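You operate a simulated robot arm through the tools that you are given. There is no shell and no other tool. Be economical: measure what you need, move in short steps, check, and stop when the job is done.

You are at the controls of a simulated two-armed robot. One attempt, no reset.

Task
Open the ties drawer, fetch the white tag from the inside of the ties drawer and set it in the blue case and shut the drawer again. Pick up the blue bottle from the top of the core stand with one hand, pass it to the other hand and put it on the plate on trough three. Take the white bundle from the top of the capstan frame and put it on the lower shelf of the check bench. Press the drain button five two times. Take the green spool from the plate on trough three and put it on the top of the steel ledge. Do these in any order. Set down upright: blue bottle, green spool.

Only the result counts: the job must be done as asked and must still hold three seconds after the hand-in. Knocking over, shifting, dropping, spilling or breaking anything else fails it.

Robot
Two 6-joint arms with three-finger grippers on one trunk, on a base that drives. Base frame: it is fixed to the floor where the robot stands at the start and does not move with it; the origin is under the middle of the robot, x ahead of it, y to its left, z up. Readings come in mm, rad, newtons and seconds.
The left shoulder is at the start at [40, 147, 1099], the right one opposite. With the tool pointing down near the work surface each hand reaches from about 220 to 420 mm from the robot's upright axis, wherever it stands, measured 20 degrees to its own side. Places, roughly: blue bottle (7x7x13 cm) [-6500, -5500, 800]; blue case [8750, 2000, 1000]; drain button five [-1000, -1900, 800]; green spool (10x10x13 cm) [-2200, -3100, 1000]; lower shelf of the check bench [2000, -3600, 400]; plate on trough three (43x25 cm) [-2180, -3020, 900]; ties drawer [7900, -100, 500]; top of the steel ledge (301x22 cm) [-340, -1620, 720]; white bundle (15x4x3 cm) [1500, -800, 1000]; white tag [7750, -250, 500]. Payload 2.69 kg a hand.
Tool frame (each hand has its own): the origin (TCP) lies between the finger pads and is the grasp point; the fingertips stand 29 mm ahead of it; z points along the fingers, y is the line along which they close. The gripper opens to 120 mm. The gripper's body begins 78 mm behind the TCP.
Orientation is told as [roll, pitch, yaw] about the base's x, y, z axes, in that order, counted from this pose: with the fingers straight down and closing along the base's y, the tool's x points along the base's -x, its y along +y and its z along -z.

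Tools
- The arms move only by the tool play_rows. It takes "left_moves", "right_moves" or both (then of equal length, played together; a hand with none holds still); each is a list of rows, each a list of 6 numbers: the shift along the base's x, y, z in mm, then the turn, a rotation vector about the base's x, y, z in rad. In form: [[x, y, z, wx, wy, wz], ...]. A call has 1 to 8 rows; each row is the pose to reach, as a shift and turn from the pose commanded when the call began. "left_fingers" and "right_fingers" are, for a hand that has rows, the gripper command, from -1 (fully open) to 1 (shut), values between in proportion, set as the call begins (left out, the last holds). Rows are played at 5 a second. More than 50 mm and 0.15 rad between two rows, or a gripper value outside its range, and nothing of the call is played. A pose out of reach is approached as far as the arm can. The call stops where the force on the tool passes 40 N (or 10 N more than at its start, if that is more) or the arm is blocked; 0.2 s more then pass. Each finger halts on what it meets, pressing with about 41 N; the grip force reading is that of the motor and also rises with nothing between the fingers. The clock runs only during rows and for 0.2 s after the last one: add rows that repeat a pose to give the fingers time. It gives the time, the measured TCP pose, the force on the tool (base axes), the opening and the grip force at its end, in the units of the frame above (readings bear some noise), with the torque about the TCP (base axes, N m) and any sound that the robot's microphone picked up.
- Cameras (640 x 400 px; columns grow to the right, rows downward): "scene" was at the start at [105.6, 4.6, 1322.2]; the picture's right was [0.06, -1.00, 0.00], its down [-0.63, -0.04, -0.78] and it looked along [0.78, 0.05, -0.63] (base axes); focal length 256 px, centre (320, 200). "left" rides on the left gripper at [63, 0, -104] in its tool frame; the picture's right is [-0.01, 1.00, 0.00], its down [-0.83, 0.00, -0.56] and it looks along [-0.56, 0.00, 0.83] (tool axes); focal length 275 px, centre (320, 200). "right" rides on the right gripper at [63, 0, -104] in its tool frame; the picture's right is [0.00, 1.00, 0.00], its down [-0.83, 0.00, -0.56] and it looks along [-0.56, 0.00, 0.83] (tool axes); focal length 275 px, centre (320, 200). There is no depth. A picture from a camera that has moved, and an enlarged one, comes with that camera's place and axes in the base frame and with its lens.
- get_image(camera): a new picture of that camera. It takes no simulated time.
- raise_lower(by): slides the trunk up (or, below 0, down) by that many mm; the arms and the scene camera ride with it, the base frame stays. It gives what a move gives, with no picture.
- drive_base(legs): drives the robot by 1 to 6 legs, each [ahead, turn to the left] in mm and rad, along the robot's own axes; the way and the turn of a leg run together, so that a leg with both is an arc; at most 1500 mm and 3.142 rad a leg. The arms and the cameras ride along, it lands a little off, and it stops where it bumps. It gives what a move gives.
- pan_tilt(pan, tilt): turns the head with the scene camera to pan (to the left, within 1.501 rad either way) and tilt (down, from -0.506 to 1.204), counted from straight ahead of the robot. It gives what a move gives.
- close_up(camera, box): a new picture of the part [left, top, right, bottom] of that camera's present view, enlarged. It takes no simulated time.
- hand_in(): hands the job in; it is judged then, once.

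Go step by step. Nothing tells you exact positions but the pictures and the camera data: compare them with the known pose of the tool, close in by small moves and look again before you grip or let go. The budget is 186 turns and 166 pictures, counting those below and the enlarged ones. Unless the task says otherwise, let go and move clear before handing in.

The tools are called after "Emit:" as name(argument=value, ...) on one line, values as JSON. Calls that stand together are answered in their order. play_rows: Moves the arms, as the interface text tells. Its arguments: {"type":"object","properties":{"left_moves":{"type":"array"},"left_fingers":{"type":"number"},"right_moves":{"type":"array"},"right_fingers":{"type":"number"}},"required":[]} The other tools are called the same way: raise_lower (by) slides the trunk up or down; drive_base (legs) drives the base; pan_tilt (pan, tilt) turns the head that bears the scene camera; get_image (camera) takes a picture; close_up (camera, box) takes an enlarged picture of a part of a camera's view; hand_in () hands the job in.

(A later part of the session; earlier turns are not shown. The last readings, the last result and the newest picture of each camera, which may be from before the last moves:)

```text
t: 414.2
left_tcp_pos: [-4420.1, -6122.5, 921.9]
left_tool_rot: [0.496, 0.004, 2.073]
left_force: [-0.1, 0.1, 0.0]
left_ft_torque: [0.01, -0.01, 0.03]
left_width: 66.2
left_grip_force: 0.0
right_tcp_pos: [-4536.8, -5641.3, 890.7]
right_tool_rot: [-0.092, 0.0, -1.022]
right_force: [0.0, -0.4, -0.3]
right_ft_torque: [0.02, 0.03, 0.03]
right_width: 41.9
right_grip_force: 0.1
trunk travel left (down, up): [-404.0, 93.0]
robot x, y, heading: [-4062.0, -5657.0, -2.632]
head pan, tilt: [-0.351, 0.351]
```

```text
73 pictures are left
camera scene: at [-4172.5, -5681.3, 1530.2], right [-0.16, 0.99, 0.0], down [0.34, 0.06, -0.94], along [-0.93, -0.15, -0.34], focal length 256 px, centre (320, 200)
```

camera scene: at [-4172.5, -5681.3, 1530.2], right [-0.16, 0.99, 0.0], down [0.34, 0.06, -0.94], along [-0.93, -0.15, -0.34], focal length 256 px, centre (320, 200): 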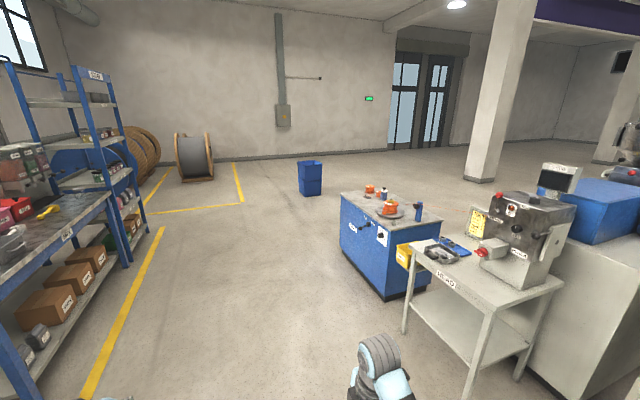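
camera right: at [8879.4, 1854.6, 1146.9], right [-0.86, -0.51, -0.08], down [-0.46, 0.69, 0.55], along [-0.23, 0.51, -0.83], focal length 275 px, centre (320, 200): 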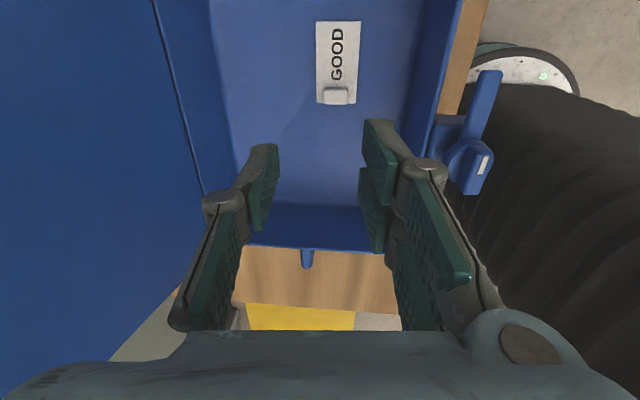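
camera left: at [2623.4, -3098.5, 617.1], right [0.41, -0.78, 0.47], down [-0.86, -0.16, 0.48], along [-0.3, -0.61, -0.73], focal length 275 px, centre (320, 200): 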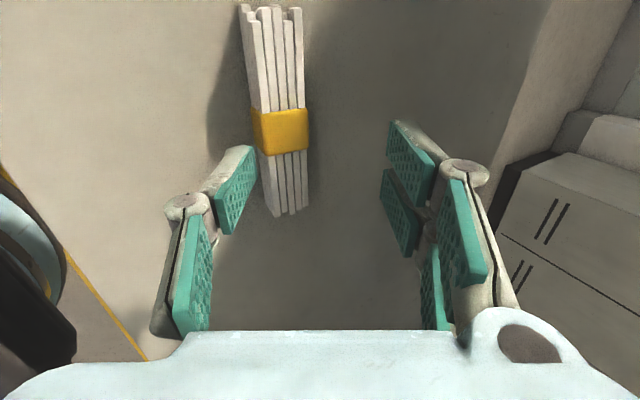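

Emit:
close_up(camera="scene", box=[320, 160, 480, 260])

```text
4.00 times, centred on (400, 210) of scene
camera zoom: at [-4172.5, -5681.3, 1530.2], right [-0.16, 0.99, 0.0], down [0.34, 0.06, -0.94], along [-0.93, -0.15, -0.34], focal length 1022 px, centre (0, 160)
```

zoom: 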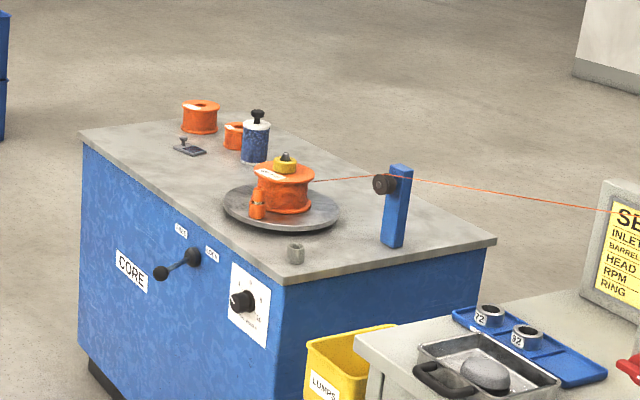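

The bottle stands on the blue CORE cabinet near (-6387, -5461), nearer the cabinet's back edge. I drive round its left end to the back side.

Emit:
drive_base(legs=[[0, -0.067], [1421, 0], [1421, 0], [0, -1.518], [950, 0], [950, 0]])

Emit:
drive_base(legs=[[0, -1.572], [1123, 0], [0, -1.574]])

Emit:
pan_tilt(pan=-0.2, tilt=0.7)

Emit:
get_image(camera="scene")

```text
t: 441.2
left_tcp_pos: [-7961.6, -4801.0, 923.0]
left_tool_rot: [0.495, 0.005, 0.475]
left_force: [0.4, 0.7, 0.0]
left_ft_torque: [0.01, -0.02, 0.02]
left_width: 66.0
left_grip_force: 0.1
right_tcp_pos: [-7476.9, -4697.5, 890.7]
right_tool_rot: [-0.09, -0.001, -2.623]
right_force: [0.1, -0.8, -0.5]
right_ft_torque: [0.04, 0.0, -0.01]
right_width: 41.9
right_grip_force: 0.2
trunk travel left (down, up): [-404.0, 93.0]
robot x, y, heading: [-7505.1, -5172.6, 2.054]
head pan, tilt: [-0.351, 0.351]
```

```text
t: 451.2
left_tcp_pos: [-6126.5, -4215.5, 922.8]
left_tool_rot: [0.486, 0.02, -1.115]
left_force: [-16.3, -1.1, 8.9]
left_ft_torque: [-0.42, 0.37, 0.51]
left_width: 78.4
left_grip_force: 9.1
right_tcp_pos: [-6034.3, -4708.7, 892.1]
right_tool_rot: [-0.093, 0.001, 2.055]
right_force: [0.1, 0.1, -0.4]
right_ft_torque: [0.03, 0.05, -0.02]
right_width: 42.2
right_grip_force: 0.0
trunk travel left (down, up): [-404.0, 93.0]
robot x, y, heading: [-6499.6, -4660.6, 0.452]
head pan, tilt: [-0.351, 0.351]
stopped in leg 3: the force on the tool passed its limit at 48 N (the readings are from after the stop); the commanded pose is now the measured one
```

```text
t: 452.0
left_tcp_pos: [-6127.0, -4213.8, 923.3]
left_tool_rot: [0.487, 0.015, -1.117]
left_force: [-21.2, -0.3, 8.1]
left_ft_torque: [-0.21, 0.8, 0.26]
left_width: 78.5
left_grip_force: 9.0
right_tcp_pos: [-6033.8, -4708.0, 893.1]
right_tool_rot: [-0.095, 0.001, 2.056]
right_force: [-0.5, 0.1, -0.5]
right_ft_torque: [0.0, 0.01, -0.01]
right_width: 42.0
right_grip_force: 0.0
trunk travel left (down, up): [-404.0, 93.0]
robot x, y, heading: [-6501.1, -4660.6, 0.458]
head pan, tilt: [-0.201, 0.7]
```

```text
71 pictures are left
camera scene: at [-6409.1, -4633.3, 1499.4], right [0.25, -0.97, 0.0], down [-0.62, -0.16, -0.77], along [0.74, 0.19, -0.64], focal length 256 px, centre (320, 200)
```

scene: 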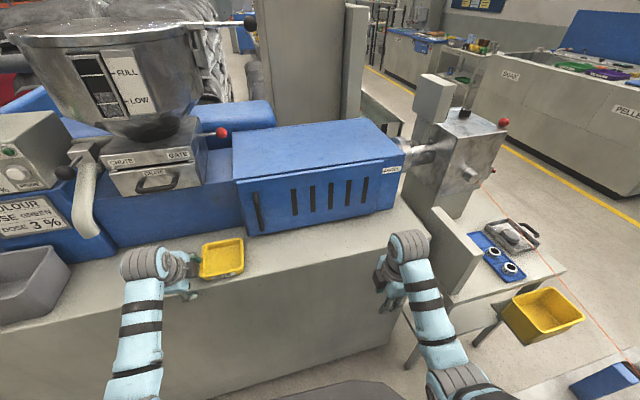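

The left hand touched a yellow tray on the extruder bench, which reaches further than I judged. I look closely before moving.

Emit:
get_image(camera="left")

Emit:
close_up(camera="scene", box=[120, 200, 280, 300])

```text
70 pictures are left
camera left: at [-6197.3, -4180.7, 1016.7], right [0.8, 0.38, 0.47], down [0.13, -0.87, 0.48], along [0.59, -0.32, -0.74], focal length 275 px, centre (320, 200)
```

left: 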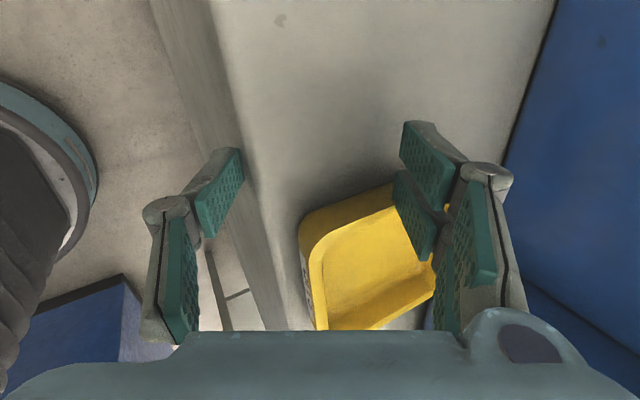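

```text
4.00 times, centred on (200, 250) of scene
camera zoom: at [-6409.1, -4633.3, 1499.4], right [0.25, -0.97, 0.0], down [-0.62, -0.16, -0.77], along [0.74, 0.19, -0.64], focal length 1022 px, centre (800, 0)
```

zoom: 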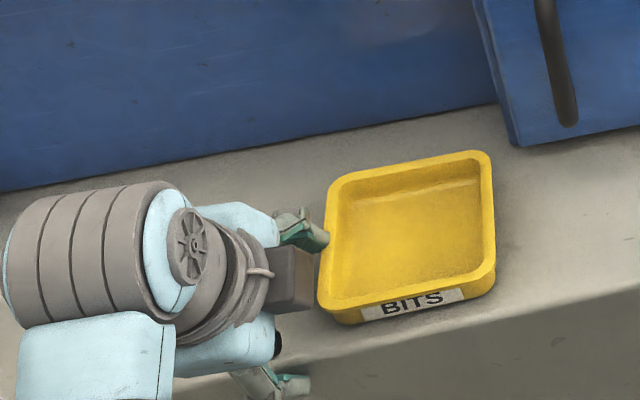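

The tray held firm (steady reaction, no sliding seen). I turn back off it, reverse away, and will approach with the left hand from further left instead.

Emit:
drive_base(legs=[[0, 0.05]])

Emit:
close_up(camera="scene", box=[120, 200, 280, 300])

```text
t: 452.8
left_tcp_pos: [-6144.4, -4196.5, 920.1]
left_tool_rot: [0.485, 0.018, -1.067]
left_force: [-0.6, 0.1, 0.3]
left_ft_torque: [0.02, 0.04, 0.02]
left_width: 66.0
left_grip_force: 0.0
right_tcp_pos: [-6028.2, -4683.8, 890.8]
right_tool_rot: [-0.091, -0.002, 2.103]
right_force: [-0.6, -0.2, 0.5]
right_ft_torque: [-0.03, -0.04, -0.02]
right_width: 41.9
right_grip_force: 0.1
trunk travel left (down, up): [-404.0, 93.0]
robot x, y, heading: [-6504.4, -4662.4, 0.501]
head pan, tilt: [-0.201, 0.7]
```

```text
4.00 times, centred on (200, 250) of scene
camera zoom: at [-6404.1, -4628.5, 1498.9], right [0.3, -0.95, 0.0], down [-0.61, -0.19, -0.76], along [0.73, 0.23, -0.64], focal length 1022 px, centre (800, 0)
```

zoom: 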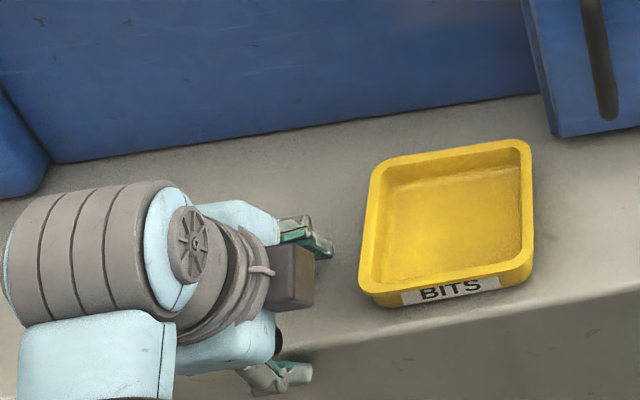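

Emit:
drive_base(legs=[[-520, 0], [0, -1.575]])

Emit:
raise_lower(by=60)

Emit:
pan_tilt(pan=0.2, tilt=0.7)

Emit:
get_image(camera="scene")

```text
t: 459.7
left_tcp_pos: [-6497.9, -5273.8, 920.4]
left_tool_rot: [0.484, 0.015, -2.648]
left_force: [1.0, -0.7, -0.2]
left_ft_torque: [-0.01, 0.0, -0.01]
left_width: 66.0
left_grip_force: 0.0
right_tcp_pos: [-6985.7, -5385.6, 891.0]
right_tool_rot: [-0.09, -0.003, 0.524]
right_force: [-0.6, -0.5, -0.1]
right_ft_torque: [-0.01, -0.01, 0.0]
right_width: 42.1
right_grip_force: 0.1
trunk travel left (down, up): [-404.0, 93.0]
robot x, y, heading: [-6961.8, -4911.3, -1.075]
head pan, tilt: [-0.201, 0.7]
```

```text
t: 460.7
left_tcp_pos: [-6496.0, -5273.2, 981.0]
left_tool_rot: [0.483, 0.016, -2.648]
left_force: [0.0, -1.1, -0.1]
left_ft_torque: [0.03, 0.0, 0.04]
left_width: 66.0
left_grip_force: 0.0
right_tcp_pos: [-6985.4, -5385.2, 950.7]
right_tool_rot: [-0.09, -0.003, 0.525]
right_force: [-0.2, 0.0, 0.2]
right_ft_torque: [-0.03, -0.03, 0.03]
right_width: 42.3
right_grip_force: 0.0
trunk travel left (down, up): [-464.0, 33.0]
robot x, y, heading: [-6961.2, -4909.9, -1.076]
head pan, tilt: [-0.201, 0.7]
```

```text
t: 461.6
left_tcp_pos: [-6497.7, -5273.3, 981.9]
left_tool_rot: [0.484, 0.016, -2.646]
left_force: [0.5, -0.2, 0.5]
left_ft_torque: [0.0, -0.02, 0.03]
left_width: 66.0
left_grip_force: 0.0
right_tcp_pos: [-6986.3, -5385.3, 950.8]
right_tool_rot: [-0.09, -0.002, 0.523]
right_force: [-0.1, -0.6, 0.2]
right_ft_torque: [0.01, 0.0, 0.01]
right_width: 42.1
right_grip_force: 0.0
trunk travel left (down, up): [-464.0, 33.0]
robot x, y, heading: [-6959.9, -4910.2, -1.075]
head pan, tilt: [0.201, 0.7]
```

```text
67 pictures are left
camera scene: at [-6895.5, -4995.0, 1559.5], right [-0.77, -0.64, 0.0], down [-0.41, 0.49, -0.76], along [0.49, -0.59, -0.64], focal length 256 px, centre (320, 200)
```

scene: 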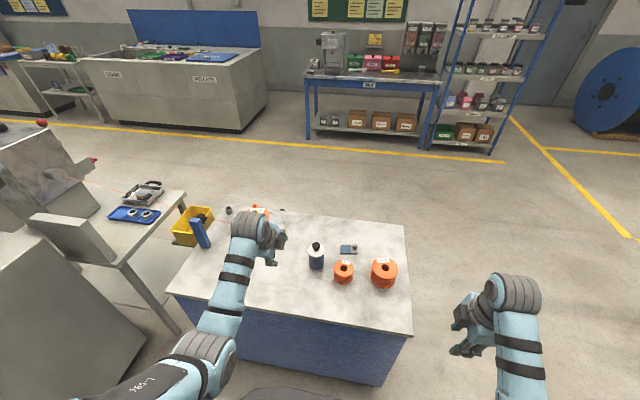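

The bottle is at about (-6500, -5450), base height 725. I bring the left hand tool-down, open it, and turn and advance so it hangs over the bottle.

Emit:
play_rows(left_moves=[[-3, 5, -12, 0.09, 0.05, 0], [-6, 11, -24, 0.18, 0.1, 0], [-9, 16, -36, 0.27, 0.15, 0], [-12, 22, -48, 0.36, 0.19, 0], [-12, 22, -58, 0.38, 0.204, 0], [-12, 22, -58, 0.38, 0.204, 0]], left_fingers=-0.75)

Emit:
drive_base(legs=[[0, -0.14], [120, 0]])

Emit:
get_image(camera="left")

Emit:
get_image(camera="scene")

```text
t: 463.0
left_tcp_pos: [-6508.7, -5249.8, 923.2]
left_tool_rot: [0.054, 0.014, -2.655]
left_force: [0.2, 0.2, -0.7]
left_ft_torque: [-0.01, 0.0, -0.03]
left_width: 105.2
left_grip_force: 0.0
right_tcp_pos: [-6985.0, -5384.1, 950.6]
right_tool_rot: [-0.089, -0.001, 0.523]
right_force: [-0.5, 0.7, -0.5]
right_ft_torque: [0.03, 0.04, -0.02]
right_width: 42.0
right_grip_force: 0.1
trunk travel left (down, up): [-464.0, 33.0]
robot x, y, heading: [-6958.8, -4910.8, -1.072]
head pan, tilt: [0.201, 0.7]
```

```text
t: 464.8
left_tcp_pos: [-6521.0, -5418.1, 925.6]
left_tool_rot: [0.058, 0.016, -2.795]
left_force: [0.0, 0.1, -0.3]
left_ft_torque: [-0.04, -0.05, 0.02]
left_width: 105.3
left_grip_force: 0.1
right_tcp_pos: [-7011.6, -5484.0, 952.1]
right_tool_rot: [-0.095, -0.002, 0.383]
right_force: [0.5, -0.2, 0.0]
right_ft_torque: [-0.02, -0.02, -0.01]
right_width: 42.2
right_grip_force: 0.2
trunk travel left (down, up): [-464.0, 33.0]
robot x, y, heading: [-6917.4, -5025.3, -1.216]
head pan, tilt: [0.201, 0.7]
```

```text
66 pictures are left
camera left: at [-6465.6, -5392.1, 1032.2], right [0.33, -0.94, 0.06], down [-0.8, -0.25, 0.54], along [-0.49, -0.23, -0.84], focal length 275 px, centre (320, 200)
```

left: 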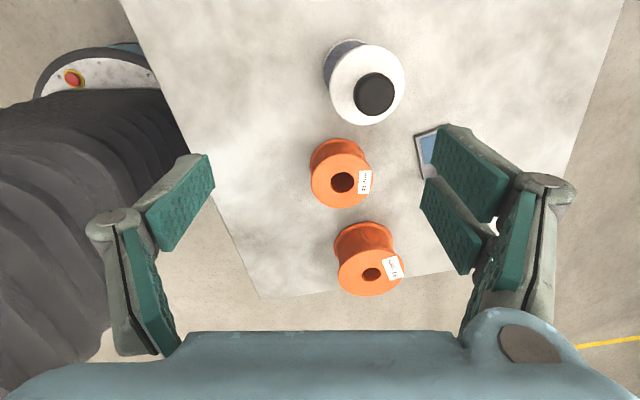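

```text
65 pictures are left
camera scene: at [-6869.4, -5107.5, 1560.1], right [-0.85, -0.53, 0.0], down [-0.34, 0.54, -0.77], along [0.41, -0.65, -0.64], focal length 256 px, centre (320, 200)
```

scene: 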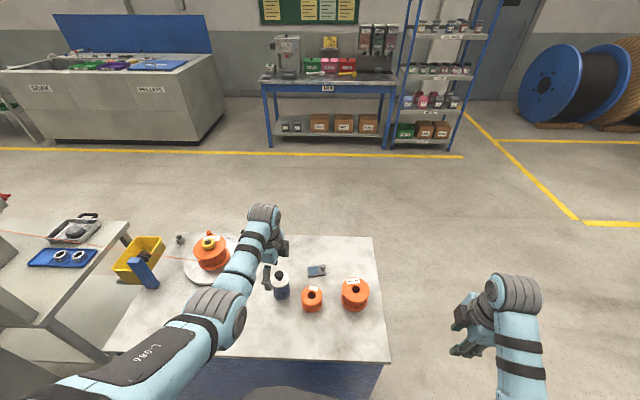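

Emit:
drive_base(legs=[[0, 0.045], [48, 0]])

Emit:
get_image(camera="left")

```text
t: 466.1
left_tcp_pos: [-6486.5, -5439.5, 928.8]
left_tool_rot: [0.064, 0.016, -2.75]
left_force: [-0.5, 0.8, -0.3]
left_ft_torque: [-0.02, 0.0, -0.02]
left_width: 105.1
left_grip_force: 0.0
right_tcp_pos: [-6974.7, -5526.4, 957.0]
right_tool_rot: [-0.097, 0.0, 0.43]
right_force: [-0.1, 0.9, 0.0]
right_ft_torque: [-0.01, 0.0, -0.04]
right_width: 41.7
right_grip_force: 0.0
trunk travel left (down, up): [-464.0, 33.0]
robot x, y, heading: [-6901.7, -5066.4, -1.17]
head pan, tilt: [0.201, 0.7]
```

```text
64 pictures are left
camera left: at [-6432.5, -5410.0, 1034.2], right [0.38, -0.92, 0.06], down [-0.79, -0.29, 0.54], along [-0.48, -0.25, -0.84], focal length 275 px, centre (320, 200)
```

left: 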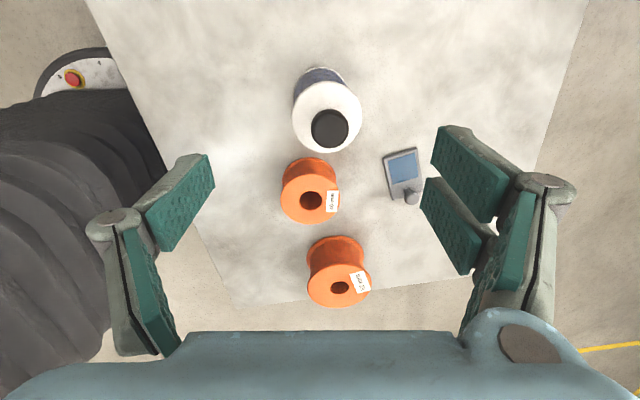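

Emit:
play_rows(left_moves=[[3, -4, 0, 0, 0, 0], [6, -8, 0, 0, 0, 0], [6, -8, 0, 0, 0, 0]])

Emit:
raise_lower(by=-65)

Emit:
get_image(camera="left")

```text
t: 466.9
left_tcp_pos: [-6479.3, -5452.5, 925.5]
left_tool_rot: [0.058, 0.016, -2.749]
left_force: [-0.4, 0.2, -0.7]
left_ft_torque: [-0.01, 0.01, -0.01]
left_width: 104.6
left_grip_force: 0.0
right_tcp_pos: [-6973.5, -5529.4, 953.4]
right_tool_rot: [-0.093, -0.002, 0.431]
right_force: [-0.2, 0.4, 0.1]
right_ft_torque: [-0.02, -0.03, 0.04]
right_width: 42.3
right_grip_force: 0.1
trunk travel left (down, up): [-464.0, 33.0]
robot x, y, heading: [-6900.9, -5064.8, -1.17]
head pan, tilt: [0.201, 0.7]
```

```text
t: 468.0
left_tcp_pos: [-6478.8, -5453.0, 856.8]
left_tool_rot: [0.053, 0.017, -2.75]
left_force: [-1.0, -0.4, 0.0]
left_ft_torque: [-0.01, 0.01, 0.03]
left_width: 105.1
left_grip_force: 0.0
right_tcp_pos: [-6971.6, -5533.4, 885.8]
right_tool_rot: [-0.09, -0.001, 0.429]
right_force: [0.5, -0.5, 0.1]
right_ft_torque: [0.03, -0.01, 0.05]
right_width: 41.9
right_grip_force: 0.0
trunk travel left (down, up): [-399.0, 98.0]
robot x, y, heading: [-6902.8, -5068.4, -1.172]
head pan, tilt: [0.201, 0.7]
```

```text
63 pictures are left
camera left: at [-6423.7, -5425.7, 964.0], right [0.38, -0.92, 0.05], down [-0.79, -0.29, 0.54], along [-0.49, -0.25, -0.84], focal length 275 px, centre (320, 200)
```

left: 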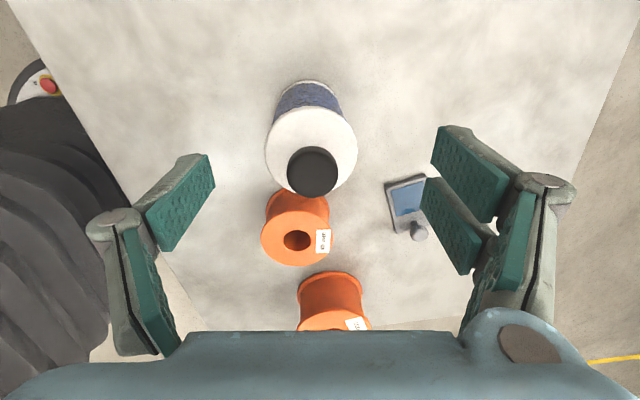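

Emit:
play_rows(left_moves=[[3, 1, 0, 0, 0, 0], [5, 3, 0, 0, 0, 0]])

Emit:
raise_lower(by=-38)

Emit:
play_rows(left_moves=[[0, 0, 0, 0, 0, 0], [0, 0, 0, 0, 0, 0], [0, 0, 0, 0, 0, 0]], left_fingers=1)

Emit:
get_image(camera="left")

```text
t: 468.6
left_tcp_pos: [-6473.4, -5450.2, 859.3]
left_tool_rot: [0.055, 0.014, -2.748]
left_force: [0.0, -0.1, 0.1]
left_ft_torque: [0.03, -0.04, 0.01]
left_width: 105.1
left_grip_force: 0.1
right_tcp_pos: [-6970.5, -5533.5, 886.8]
right_tool_rot: [-0.091, -0.001, 0.431]
right_force: [-0.6, 0.2, -0.6]
right_ft_torque: [0.0, 0.02, 0.0]
right_width: 41.9
right_grip_force: 0.0
trunk travel left (down, up): [-399.0, 98.0]
robot x, y, heading: [-6899.0, -5067.6, -1.173]
head pan, tilt: [0.201, 0.7]
```

```text
t: 469.4
left_tcp_pos: [-6473.3, -5451.3, 819.7]
left_tool_rot: [0.054, 0.016, -2.749]
left_force: [-0.2, -0.1, -0.1]
left_ft_torque: [0.02, -0.03, 0.01]
left_width: 105.2
left_grip_force: 0.2
right_tcp_pos: [-6971.5, -5533.4, 848.5]
right_tool_rot: [-0.09, 0.0, 0.43]
right_force: [-0.3, -0.4, 1.0]
right_ft_torque: [0.01, -0.01, 0.0]
right_width: 42.0
right_grip_force: 0.1
trunk travel left (down, up): [-361.0, 136.0]
robot x, y, heading: [-6900.9, -5068.2, -1.174]
head pan, tilt: [0.201, 0.7]
```

```text
t: 470.2
left_tcp_pos: [-6473.4, -5450.0, 823.3]
left_tool_rot: [0.062, 0.018, -2.75]
left_force: [1.7, 3.3, 25.6]
left_ft_torque: [-0.59, 0.03, -0.06]
left_width: 45.1
left_grip_force: 41.3
right_tcp_pos: [-6972.8, -5530.5, 849.9]
right_tool_rot: [-0.096, -0.002, 0.428]
right_force: [0.8, -0.6, 0.7]
right_ft_torque: [0.03, 0.01, 0.02]
right_width: 41.8
right_grip_force: 0.1
trunk travel left (down, up): [-361.0, 136.0]
robot x, y, heading: [-6899.1, -5067.4, -1.172]
head pan, tilt: [0.201, 0.7]
```

```text
62 pictures are left
camera left: at [-6420.2, -5420.3, 929.3], right [0.38, -0.92, 0.06], down [-0.79, -0.29, 0.54], along [-0.48, -0.25, -0.84], focal length 275 px, centre (320, 200)
```

left: 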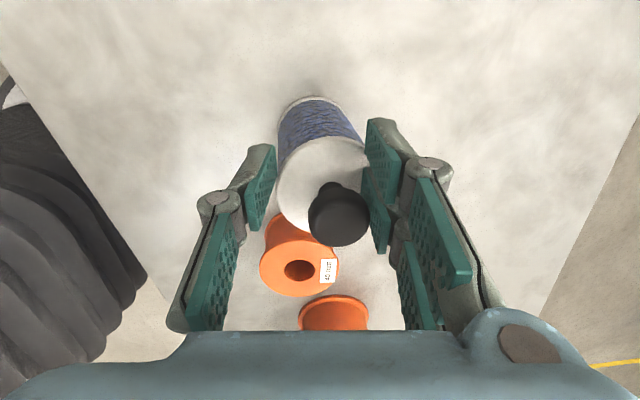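

The fingers closed on the bottle's sloped shoulder. I open again, go 30 mm lower and regrip on the body.

Emit:
play_rows(left_moves=[[0, 0, 0, 0, 0, 0], [0, 0, 0, 0, 0, 0], [0, 0, 0, 0, 0, 0], [0, 0, 0, 0, 0, 0]], left_fingers=-0.75)

Emit:
get_image(camera="left")

Emit:
close_up(camera="scene", box=[220, 220, 380, 320])

```text
t: 471.2
left_tcp_pos: [-6473.1, -5451.3, 818.4]
left_tool_rot: [0.054, 0.015, -2.75]
left_force: [-0.9, 0.2, -0.3]
left_ft_torque: [0.04, 0.01, 0.01]
left_width: 105.0
left_grip_force: 0.1
right_tcp_pos: [-6970.0, -5534.7, 847.6]
right_tool_rot: [-0.092, 0.0, 0.43]
right_force: [-0.6, -0.2, -1.2]
right_ft_torque: [-0.01, -0.01, -0.01]
right_width: 42.0
right_grip_force: 0.1
trunk travel left (down, up): [-361.0, 136.0]
robot x, y, heading: [-6898.7, -5070.3, -1.17]
head pan, tilt: [0.201, 0.7]
```

```text
61 pictures are left
camera left: at [-6418.7, -5423.0, 925.3], right [0.38, -0.92, 0.05], down [-0.79, -0.29, 0.54], along [-0.49, -0.25, -0.84], focal length 275 px, centre (320, 200)
```

left: 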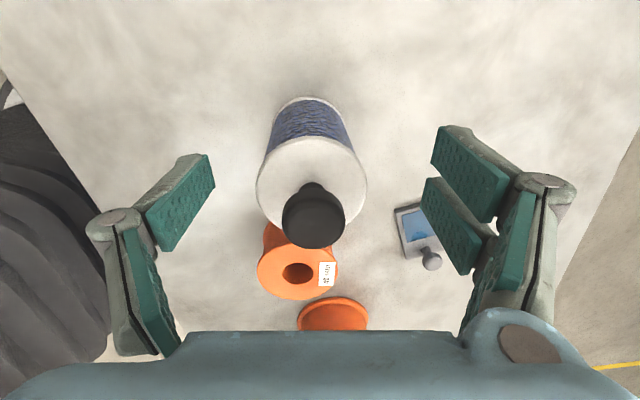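

```text
4.00 times, centred on (300, 270) of scene
camera zoom: at [-6843.4, -5156.2, 1455.3], right [-0.82, -0.57, 0.0], down [-0.36, 0.53, -0.76], along [0.43, -0.63, -0.64], focal length 1022 px, centre (400, -80)
```

zoom: 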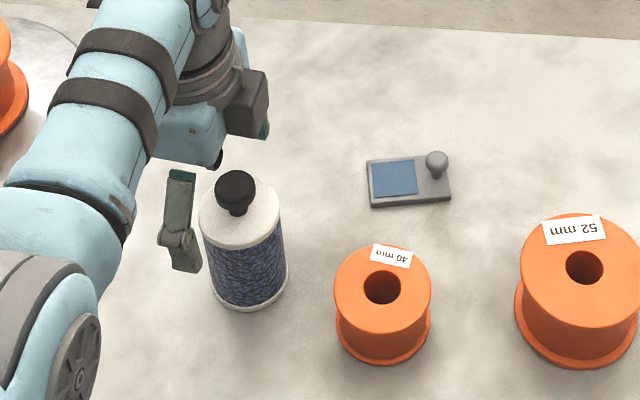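

The bottle's axis is really at about (-6488, -5454): the grip was off-centre. I shift 15 mm, lower and regrip.

Emit:
play_rows(left_moves=[[-8, -2, 0, 0, 0, 0], [-15, -4, 0, 0, 0, 0], [-15, -4, 0, 0, 0, 0]])

Emit:
raise_lower(by=-26)

Emit:
get_image(camera="left")

Emit:
close_up(camera="scene", box=[220, 220, 380, 320])

```text
t: 472.0
left_tcp_pos: [-6488.7, -5453.9, 819.8]
left_tool_rot: [0.053, 0.015, -2.75]
left_force: [0.1, 0.3, -0.6]
left_ft_torque: [0.0, -0.01, 0.0]
left_width: 105.1
left_grip_force: 0.0
right_tcp_pos: [-6970.9, -5533.3, 848.5]
right_tool_rot: [-0.091, 0.0, 0.43]
right_force: [-0.1, 0.3, -0.4]
right_ft_torque: [0.01, -0.01, -0.01]
right_width: 42.0
right_grip_force: 0.2
trunk travel left (down, up): [-361.0, 136.0]
robot x, y, heading: [-6904.0, -5067.3, -1.174]
head pan, tilt: [0.201, 0.7]
```

```text
t: 472.7
left_tcp_pos: [-6488.1, -5454.0, 794.0]
left_tool_rot: [0.052, 0.017, -2.75]
left_force: [-0.9, 0.2, 0.9]
left_ft_torque: [0.0, -0.02, -0.02]
left_width: 105.1
left_grip_force: 0.0
right_tcp_pos: [-6971.8, -5533.8, 821.4]
right_tool_rot: [-0.092, 0.0, 0.43]
right_force: [-0.2, -0.8, 0.3]
right_ft_torque: [0.02, -0.01, 0.03]
right_width: 42.3
right_grip_force: 0.1
trunk travel left (down, up): [-335.0, 162.0]
robot x, y, heading: [-6899.6, -5069.4, -1.169]
head pan, tilt: [0.201, 0.7]
```

```text
59 pictures are left
camera left: at [-6433.9, -5426.4, 899.7], right [0.38, -0.92, 0.05], down [-0.79, -0.29, 0.54], along [-0.49, -0.25, -0.84], focal length 275 px, centre (320, 200)
```

left: 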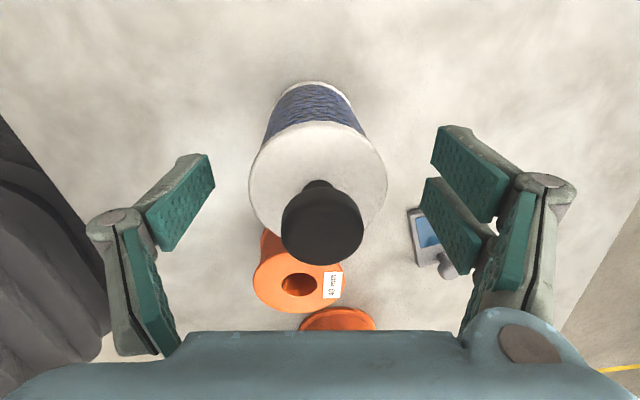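

```text
4.00 times, centred on (300, 270) of scene
camera zoom: at [-6843.8, -5155.7, 1429.2], right [-0.82, -0.57, 0.0], down [-0.36, 0.53, -0.76], along [0.43, -0.63, -0.64], focal length 1022 px, centre (400, -80)
```

zoom: 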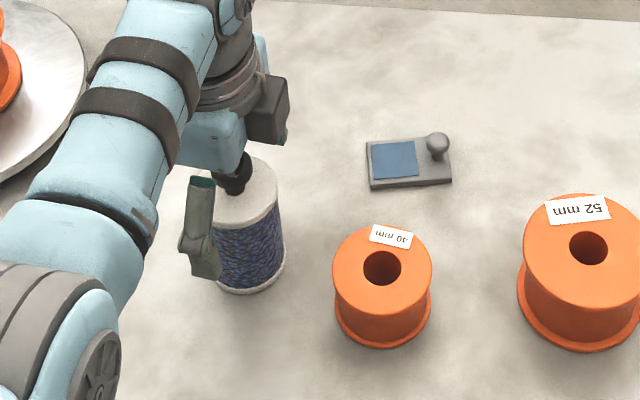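

Emit:
play_rows(left_moves=[[-4, -2, 0, 0, 0, 0], [-4, -2, 0, 0, 0, 0]])

Emit:
raise_lower(by=-20)

Emit:
play_rows(left_moves=[[0, 0, 0, 0, 0, 0], [0, 0, 0, 0, 0, 0], [0, 0, 0, 0, 0, 0]], left_fingers=1)

Emit:
get_image(camera="left")

```text
t: 473.3
left_tcp_pos: [-6492.1, -5456.5, 793.3]
left_tool_rot: [0.053, 0.017, -2.749]
left_force: [-0.9, -0.5, 0.0]
left_ft_torque: [-0.01, 0.03, 0.03]
left_width: 105.1
left_grip_force: 0.0
right_tcp_pos: [-6971.1, -5533.1, 821.0]
right_tool_rot: [-0.091, -0.001, 0.43]
right_force: [0.1, -0.6, -0.2]
right_ft_torque: [0.0, 0.02, 0.01]
right_width: 42.1
right_grip_force: 0.1
trunk travel left (down, up): [-335.0, 162.0]
robot x, y, heading: [-6899.0, -5067.2, -1.173]
head pan, tilt: [0.201, 0.7]
```

```text
t: 474.0
left_tcp_pos: [-6492.6, -5455.7, 772.6]
left_tool_rot: [0.053, 0.017, -2.748]
left_force: [0.5, -0.8, 1.0]
left_ft_torque: [0.02, -0.01, 0.01]
left_width: 104.6
left_grip_force: 0.0
right_tcp_pos: [-6971.4, -5533.4, 801.7]
right_tool_rot: [-0.091, 0.0, 0.429]
right_force: [-0.5, 0.4, 0.7]
right_ft_torque: [0.01, 0.0, 0.03]
right_width: 41.7
right_grip_force: 0.0
trunk travel left (down, up): [-315.0, 182.0]
robot x, y, heading: [-6897.1, -5066.5, -1.172]
head pan, tilt: [0.201, 0.7]
```

```text
t: 474.8
left_tcp_pos: [-6492.8, -5455.5, 774.2]
left_tool_rot: [0.054, 0.016, -2.749]
left_force: [-0.8, 2.6, 3.8]
left_ft_torque: [0.26, 0.13, 0.01]
left_width: 60.9
left_grip_force: 40.6
right_tcp_pos: [-6972.4, -5532.6, 802.0]
right_tool_rot: [-0.094, -0.003, 0.429]
right_force: [-0.9, 0.2, 0.9]
right_ft_torque: [0.01, -0.02, 0.03]
right_width: 42.0
right_grip_force: 0.1
trunk travel left (down, up): [-315.0, 182.0]
robot x, y, heading: [-6901.1, -5065.1, -1.167]
head pan, tilt: [0.201, 0.7]
```

```text
57 pictures are left
camera left: at [-6438.5, -5427.9, 880.3], right [0.38, -0.92, 0.05], down [-0.79, -0.29, 0.54], along [-0.49, -0.25, -0.84], focal length 275 px, centre (320, 200)
```

left: 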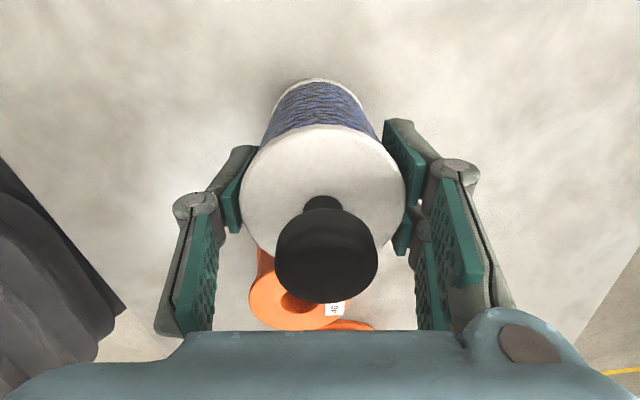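

The bottle is gripped at 61 mm. I lift it, back away from the cabinet, and start leaning the right hand inwards for the hand-over.

Emit:
raise_lower(by=150)

Emit:
drive_base(legs=[[-400, 0]])

Emit:
play_rows(right_moves=[[12, 5, 0, 0.052, -0.123, 0], [24, 10, 0, 0.104, -0.245, 0], [36, 15, 0, 0.156, -0.368, 0], [48, 20, 0, 0.208, -0.49, 0], [60, 25, 0, 0.26, -0.613, 0], [72, 30, 0, 0.312, -0.736, 0], [83, 35, 0, 0.312, -0.736, 0]], right_fingers=-0.9)

Emit:
pan_tilt(pan=0, tilt=0.9)

Emit:
get_image(camera="scene")

```text
t: 476.5
left_tcp_pos: [-6492.1, -5456.4, 925.1]
left_tool_rot: [0.054, 0.014, -2.748]
left_force: [0.2, 0.9, -3.0]
left_ft_torque: [-0.01, 0.04, -0.01]
left_width: 61.1
left_grip_force: 41.3
right_tcp_pos: [-6971.0, -5533.3, 953.6]
right_tool_rot: [-0.092, 0.0, 0.431]
right_force: [0.4, -0.2, -0.2]
right_ft_torque: [0.01, -0.01, -0.01]
right_width: 42.0
right_grip_force: 0.1
trunk travel left (down, up): [-465.0, 32.0]
robot x, y, heading: [-6898.9, -5064.1, -1.172]
head pan, tilt: [0.201, 0.7]
```

```text
t: 479.0
left_tcp_pos: [-6647.4, -5089.0, 924.0]
left_tool_rot: [0.052, 0.017, -2.749]
left_force: [0.8, -0.4, -2.5]
left_ft_torque: [-0.01, 0.0, 0.0]
left_width: 60.7
left_grip_force: 41.0
right_tcp_pos: [-7127.0, -5166.2, 949.8]
right_tool_rot: [-0.088, 0.0, 0.431]
right_force: [0.3, -0.1, -0.7]
right_ft_torque: [0.04, 0.02, -0.01]
right_width: 42.0
right_grip_force: 0.1
trunk travel left (down, up): [-465.0, 32.0]
robot x, y, heading: [-7053.4, -4695.8, -1.168]
head pan, tilt: [0.201, 0.7]
```

```text
t: 480.6
left_tcp_pos: [-6648.9, -5087.9, 923.9]
left_tool_rot: [0.055, 0.016, -2.749]
left_force: [0.0, 0.9, -3.3]
left_ft_torque: [-0.01, 0.02, 0.03]
left_width: 60.6
left_grip_force: 40.8
right_tcp_pos: [-7044.7, -5129.6, 952.6]
right_tool_rot: [-0.12, -0.801, 0.444]
right_force: [0.0, -0.1, -0.2]
right_ft_torque: [0.03, -0.01, 0.03]
right_width: 114.2
right_grip_force: 0.1
trunk travel left (down, up): [-465.0, 32.0]
robot x, y, heading: [-7058.0, -4696.2, -1.168]
head pan, tilt: [0.201, 0.7]
```

```text
t: 481.4
left_tcp_pos: [-6649.1, -5087.5, 924.3]
left_tool_rot: [0.056, 0.017, -2.748]
left_force: [0.2, 0.3, -2.2]
left_ft_torque: [0.04, 0.0, -0.01]
left_width: 60.9
left_grip_force: 40.9
right_tcp_pos: [-7044.8, -5129.9, 952.9]
right_tool_rot: [-0.121, -0.798, 0.443]
right_force: [0.3, 0.3, 0.4]
right_ft_torque: [-0.01, 0.01, 0.0]
right_width: 114.2
right_grip_force: 0.1
trunk travel left (down, up): [-465.0, 32.0]
robot x, y, heading: [-7055.9, -4700.4, -1.175]
head pan, tilt: [0.0, 0.901]
```

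```text
56 pictures are left
camera scene: at [-7018.2, -4786.5, 1544.4], right [-0.92, -0.39, 0.0], down [-0.31, 0.72, -0.62], along [0.24, -0.57, -0.78], focal length 256 px, centre (320, 200)
```

scene: 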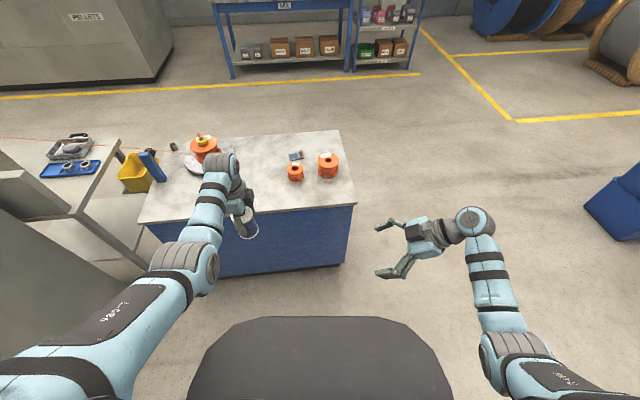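

The hand-over geometry: left holds the bottle from above, right will grip low from the side. I bring the left hand towards the middle and lean the right hand further.

Emit:
play_rows(left_moves=[[-34, -5, 0, 0, 0, 0], [-68, -9, 0, 0, 0, 0], [-102, -14, 0, 0, 0, 0], [-136, -18, 0, 0, 0, 0], [-170, -23, 0, 0, 0, 0], [-170, -23, 0, 0, 0, 0]], right_moves=[[5, -13, 0, 0.035, -0.083, 0], [10, -26, 0, 0.07, -0.166, 0], [16, -39, 0, 0.105, -0.249, 0], [21, -51, 0, 0.14, -0.331, 0], [27, -64, 0, 0.175, -0.414, 0], [27, -64, 0, 0.175, -0.414, 0]])

Emit:
get_image(camera="right")

Emit:
get_image(camera="scene")

```text
t: 483.0
left_tcp_pos: [-6787.8, -5106.5, 921.7]
left_tool_rot: [0.062, 0.054, -2.717]
left_force: [0.1, -0.2, -1.9]
left_ft_torque: [0.02, -0.01, 0.0]
left_width: 60.9
left_grip_force: 41.2
right_tcp_pos: [-7016.1, -5185.0, 957.8]
right_tool_rot: [-0.186, -1.249, 0.5]
right_force: [0.1, 0.4, 0.3]
right_ft_torque: [-0.01, -0.01, -0.03]
right_width: 113.9
right_grip_force: 0.0
right hand out of reach, approached as far as the arm can: row 5, 6
trunk travel left (down, up): [-465.0, 32.0]
robot x, y, heading: [-7056.5, -4700.9, -1.172]
head pan, tilt: [0.0, 0.901]
stopped in row 6 (left hand): the arm was blocked; the commanded pose is now the measured one
```

```text
55 pictures are left
camera right: at [-7127.9, -5225.0, 930.1], right [-0.32, 0.95, -0.06], down [-0.27, -0.03, 0.96], along [0.91, 0.32, 0.27], focal length 275 px, centre (320, 200)
```

right: 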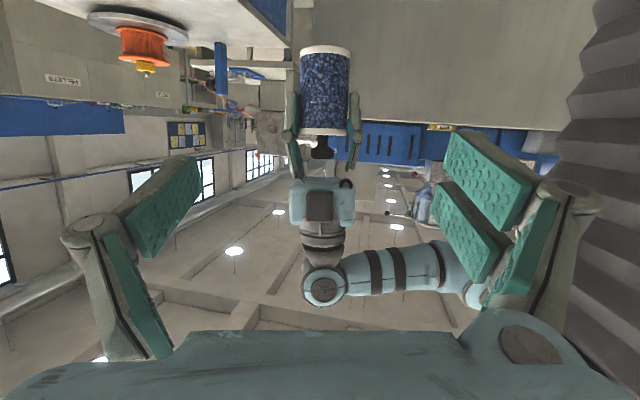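

```text
54 pictures are left
camera scene: at [-7018.9, -4786.6, 1544.4], right [-0.92, -0.39, 0.0], down [-0.31, 0.72, -0.62], along [0.24, -0.57, -0.78], focal length 256 px, centre (320, 200)
```

scene: 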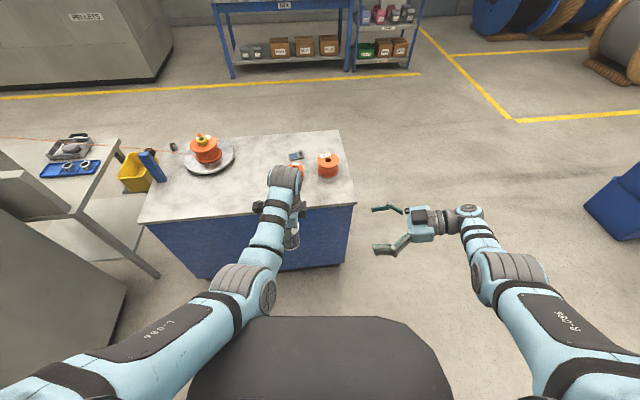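

The right camera shows the bottle squarely ahead. I move the right hand in and down to the bottle's lower body.

Emit:
play_rows(right_moves=[[32, 8, -20, 0, 0, 0], [64, 18, -40, 0, 0, 0], [96, 28, -60, 0, 0, 0], [128, 40, -79, 0, 0, 0], [128, 40, -79, 0, 0, 0]])

Emit:
get_image(camera="right")

```text
t: 484.2
left_tcp_pos: [-6788.6, -5106.1, 920.6]
left_tool_rot: [0.057, 0.058, -2.716]
left_force: [-1.0, 0.6, -2.2]
left_ft_torque: [0.01, -0.01, -0.04]
left_width: 60.9
left_grip_force: 41.0
right_tcp_pos: [-6901.7, -5120.7, 902.6]
right_tool_rot: [-0.182, -1.248, 0.498]
right_force: [0.2, 0.0, 0.2]
right_ft_torque: [-0.01, 0.03, 0.0]
right_width: 114.0
right_grip_force: 0.0
right hand out of reach, approached as far as the arm can: row 1, 2, 3, 4, 5
trunk travel left (down, up): [-465.0, 32.0]
robot x, y, heading: [-7052.7, -4699.0, -1.17]
head pan, tilt: [0.0, 0.901]
```

```text
53 pictures are left
camera right: at [-7014.7, -5160.3, 876.1], right [-0.32, 0.95, -0.06], down [-0.27, -0.03, 0.96], along [0.91, 0.32, 0.27], focal length 275 px, centre (320, 200)
```

right: 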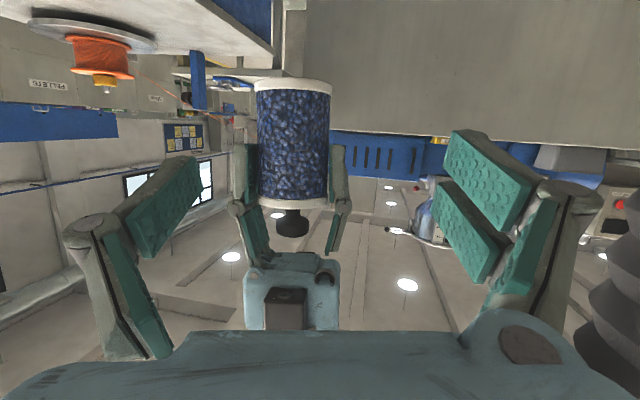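

Emit:
play_rows(left_moves=[[-3, 8, 0, 0, 0, 0], [-7, 16, 0, 0, 0, 0], [-10, 23, 0, 0, 0, 0], [-10, 23, 0, 0, 0, 0]], right_moves=[[12, 3, -8, 0, 0, 0], [24, 6, -16, 0, 0, 0], [36, 10, -25, 0, 0, 0], [36, 10, -25, 0, 0, 0]])

Emit:
get_image(camera="right")

```text
t: 485.4
left_tcp_pos: [-6759.8, -5081.6, 926.2]
left_tool_rot: [0.089, 0.108, -2.682]
left_force: [0.3, 0.5, -2.4]
left_ft_torque: [-0.01, -0.01, 0.01]
left_width: 60.7
left_grip_force: 41.1
right_tcp_pos: [-6874.1, -5098.0, 892.4]
right_tool_rot: [-0.186, -1.249, 0.498]
right_force: [-0.5, 0.2, 0.2]
right_ft_torque: [0.01, -0.01, -0.01]
right_width: 114.1
right_grip_force: 0.0
right hand out of reach, approached as far as the arm can: row 1, 2, 3, 4
trunk travel left (down, up): [-465.0, 32.0]
robot x, y, heading: [-7058.5, -4695.7, -1.167]
head pan, tilt: [0.0, 0.901]
stopped in row 4 (left hand): the arm was blocked; the commanded pose is now the measured one
```

```text
52 pictures are left
camera right: at [-6986.4, -5137.2, 865.2], right [-0.32, 0.95, -0.06], down [-0.27, -0.03, 0.96], along [0.91, 0.32, 0.27], focal length 275 px, centre (320, 200)
```

right: 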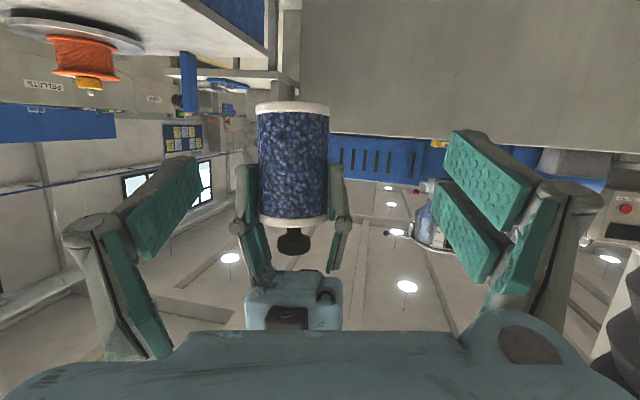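

Both hands are too low for the right arm's forward reach. I raise both hands 80 mm relative to the trunk and extend the right one.

Emit:
play_rows(left_moves=[[0, 0, 20, 0, 0, 0], [0, 0, 40, 0, 0, 0], [0, 0, 60, 0, 0, 0], [0, 0, 80, 0, 0, 0], [0, 0, 80, 0, 0, 0], [0, 0, 80, 0, 0, 0]], right_moves=[[0, 0, 20, 0, 0, 0], [0, 0, 40, 0, 0, 0], [5, -10, 60, 0, 0, 0], [10, -20, 75, 0, 0, 0], [14, -30, 75, 0, 0, 0], [14, -30, 75, 0, 0, 0]])

Emit:
get_image(camera="right")

```text
t: 486.8
left_tcp_pos: [-6756.3, -5081.2, 1005.8]
left_tool_rot: [0.09, 0.113, -2.677]
left_force: [-0.3, -0.2, -2.2]
left_ft_torque: [-0.04, 0.01, -0.05]
left_width: 60.6
left_grip_force: 40.6
right_tcp_pos: [-6853.2, -5144.3, 954.6]
right_tool_rot: [-0.185, -1.25, 0.499]
right_force: [-0.8, -0.5, -0.1]
right_ft_torque: [-0.04, -0.02, 0.02]
right_width: 114.0
right_grip_force: 0.1
right hand out of reach, approached as far as the arm can: row 1, 2, 3, 4, 5, 6
trunk travel left (down, up): [-465.0, 32.0]
robot x, y, heading: [-7054.3, -4695.9, -1.168]
head pan, tilt: [0.0, 0.901]
```

```text
51 pictures are left
camera right: at [-6965.3, -5183.1, 927.0], right [-0.32, 0.95, -0.06], down [-0.27, -0.03, 0.96], along [0.91, 0.32, 0.27], focal length 275 px, centre (320, 200)
```

right: 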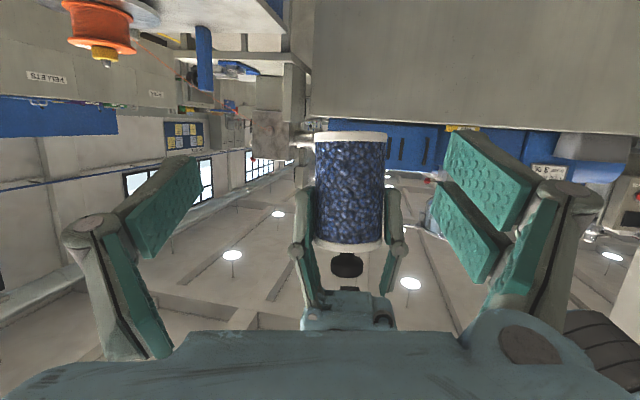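

Emit:
play_rows(left_moves=[[0, 0, 0, -0.004, 0.035, 0], [0, 0, 0, -0.008, 0.07, 0], [0, 0, 0, -0.011, 0.103, 0], [0, 0, 0, -0.011, 0.103, 0]], right_moves=[[6, 8, 2, 0, 0, 0], [13, 17, 4, 0, 0, 0], [20, 25, 6, 0, 0, 0], [27, 32, 8, 0, 0, 0]])

Emit:
get_image(camera="right")

```text
t: 487.8
left_tcp_pos: [-6765.5, -5085.8, 1001.9]
left_tool_rot: [0.049, 0.002, -2.69]
left_force: [0.1, 0.0, -2.0]
left_ft_torque: [-0.03, 0.02, 0.01]
left_width: 60.8
left_grip_force: 41.3
left hand out of reach, approached as far as the arm can: row 3, 4
right_tcp_pos: [-6820.0, -5123.1, 952.5]
right_tool_rot: [-0.183, -1.25, 0.499]
right_force: [0.5, -0.2, -1.3]
right_ft_torque: [-0.02, -0.01, 0.0]
right_width: 114.1
right_grip_force: 0.0
right hand out of reach, approached as far as the arm can: row 1, 2, 3, 4
trunk travel left (down, up): [-465.0, 32.0]
robot x, y, heading: [-7056.3, -4697.5, -1.171]
head pan, tilt: [0.0, 0.901]
```

```text
50 pictures are left
camera right: at [-6930.9, -5163.1, 925.0], right [-0.32, 0.95, -0.06], down [-0.27, -0.03, 0.96], along [0.91, 0.32, 0.27], focal length 275 px, centre (320, 200)
```

right: 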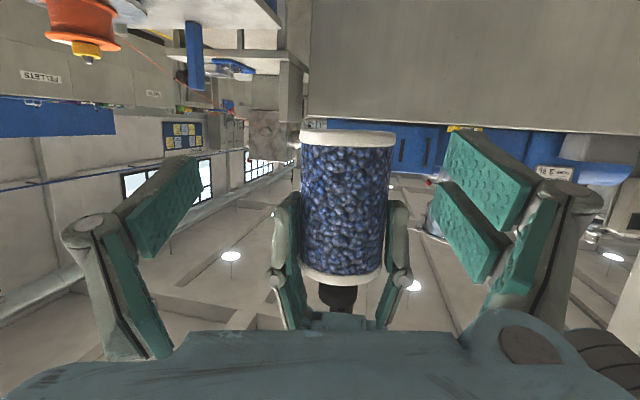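

Emit:
play_rows(right_moves=[[13, 10, 3, 0, 0, 0], [26, 20, 6, 0, 0, 0], [38, 30, 9, 0, 0, 0], [43, 33, 10, 0, 0, 0], [43, 33, 10, 0, 0, 0]])

Emit:
get_image(camera="right")

Emit:
close_up(camera="scene", box=[220, 130, 420, 255])

```text
t: 489.0
left_tcp_pos: [-6764.8, -5084.7, 1002.0]
left_tool_rot: [0.049, 0.003, -2.689]
left_force: [0.0, 0.2, -2.1]
left_ft_torque: [-0.01, 0.01, 0.02]
left_width: 60.8
left_grip_force: 41.2
right_tcp_pos: [-6771.2, -5094.8, 958.3]
right_tool_rot: [-0.184, -1.25, 0.499]
right_force: [0.4, 0.4, 0.3]
right_ft_torque: [0.03, 0.01, -0.01]
right_width: 114.0
right_grip_force: 0.0
right hand out of reach, approached as far as the arm can: row 1, 2, 3, 4, 5
trunk travel left (down, up): [-465.0, 32.0]
robot x, y, heading: [-7057.7, -4697.5, -1.172]
head pan, tilt: [0.0, 0.901]
```

```text
49 pictures are left
camera right: at [-6883.1, -5135.5, 930.1], right [-0.32, 0.95, -0.06], down [-0.27, -0.03, 0.96], along [0.91, 0.32, 0.27], focal length 275 px, centre (320, 200)
```

right: 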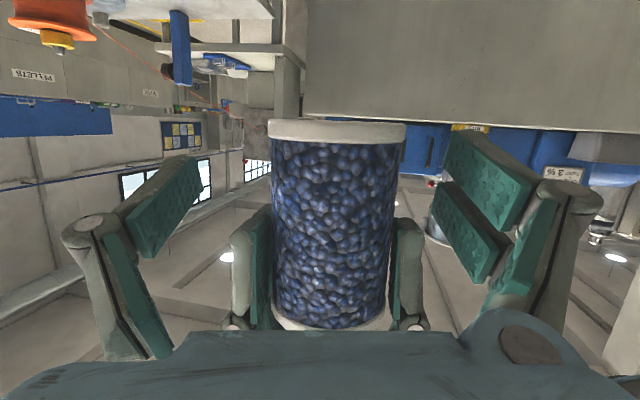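

```text
3.20 times, centred on (320, 192) of scene
camera zoom: at [-7018.4, -4786.7, 1544.3], right [-0.92, -0.39, 0.0], down [-0.31, 0.72, -0.62], along [0.24, -0.57, -0.78], focal length 818 px, centre (320, 224)
```

zoom: 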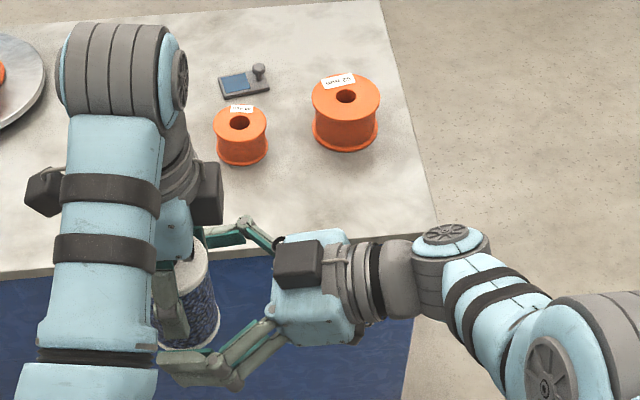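

The right fingers straddle the bottle's lower body, below the left fingertips. I close the right hand.

Emit:
play_rows(right_moves=[[0, 0, 0, 0, 0, 0], [0, 0, 0, 0, 0, 0], [0, 0, 0, 0, 0, 0], [0, 0, 0, 0, 0, 0]], right_fingers=1)

Emit:
get_image(camera="right")

```text
t: 489.9
left_tcp_pos: [-6762.0, -5086.8, 1005.1]
left_tool_rot: [0.061, 0.005, -2.686]
left_force: [1.4, -0.1, -2.3]
left_ft_torque: [0.07, 0.03, -0.18]
left_width: 60.9
left_grip_force: 40.6
right_tcp_pos: [-6773.5, -5093.5, 953.2]
right_tool_rot: [-0.161, -1.245, 0.479]
right_force: [-0.9, 0.4, -0.6]
right_ft_torque: [-0.06, -0.08, 0.18]
right_width: 60.0
right_grip_force: 41.1
trunk travel left (down, up): [-465.0, 32.0]
robot x, y, heading: [-7053.4, -4695.4, -1.171]
head pan, tilt: [0.0, 0.901]
stopped in row 4 (left hand): the force on the tool passed its limit at 41 N (the readings are from after the stop); the commanded pose is now the measured one
```

```text
47 pictures are left
camera right: at [-6885.3, -5133.3, 926.9], right [-0.32, 0.94, -0.06], down [-0.27, -0.03, 0.96], along [0.91, 0.33, 0.26], focal length 275 px, centre (320, 200)
```

right: 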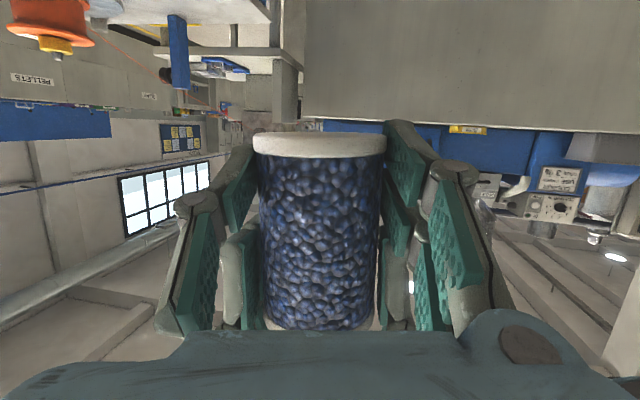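

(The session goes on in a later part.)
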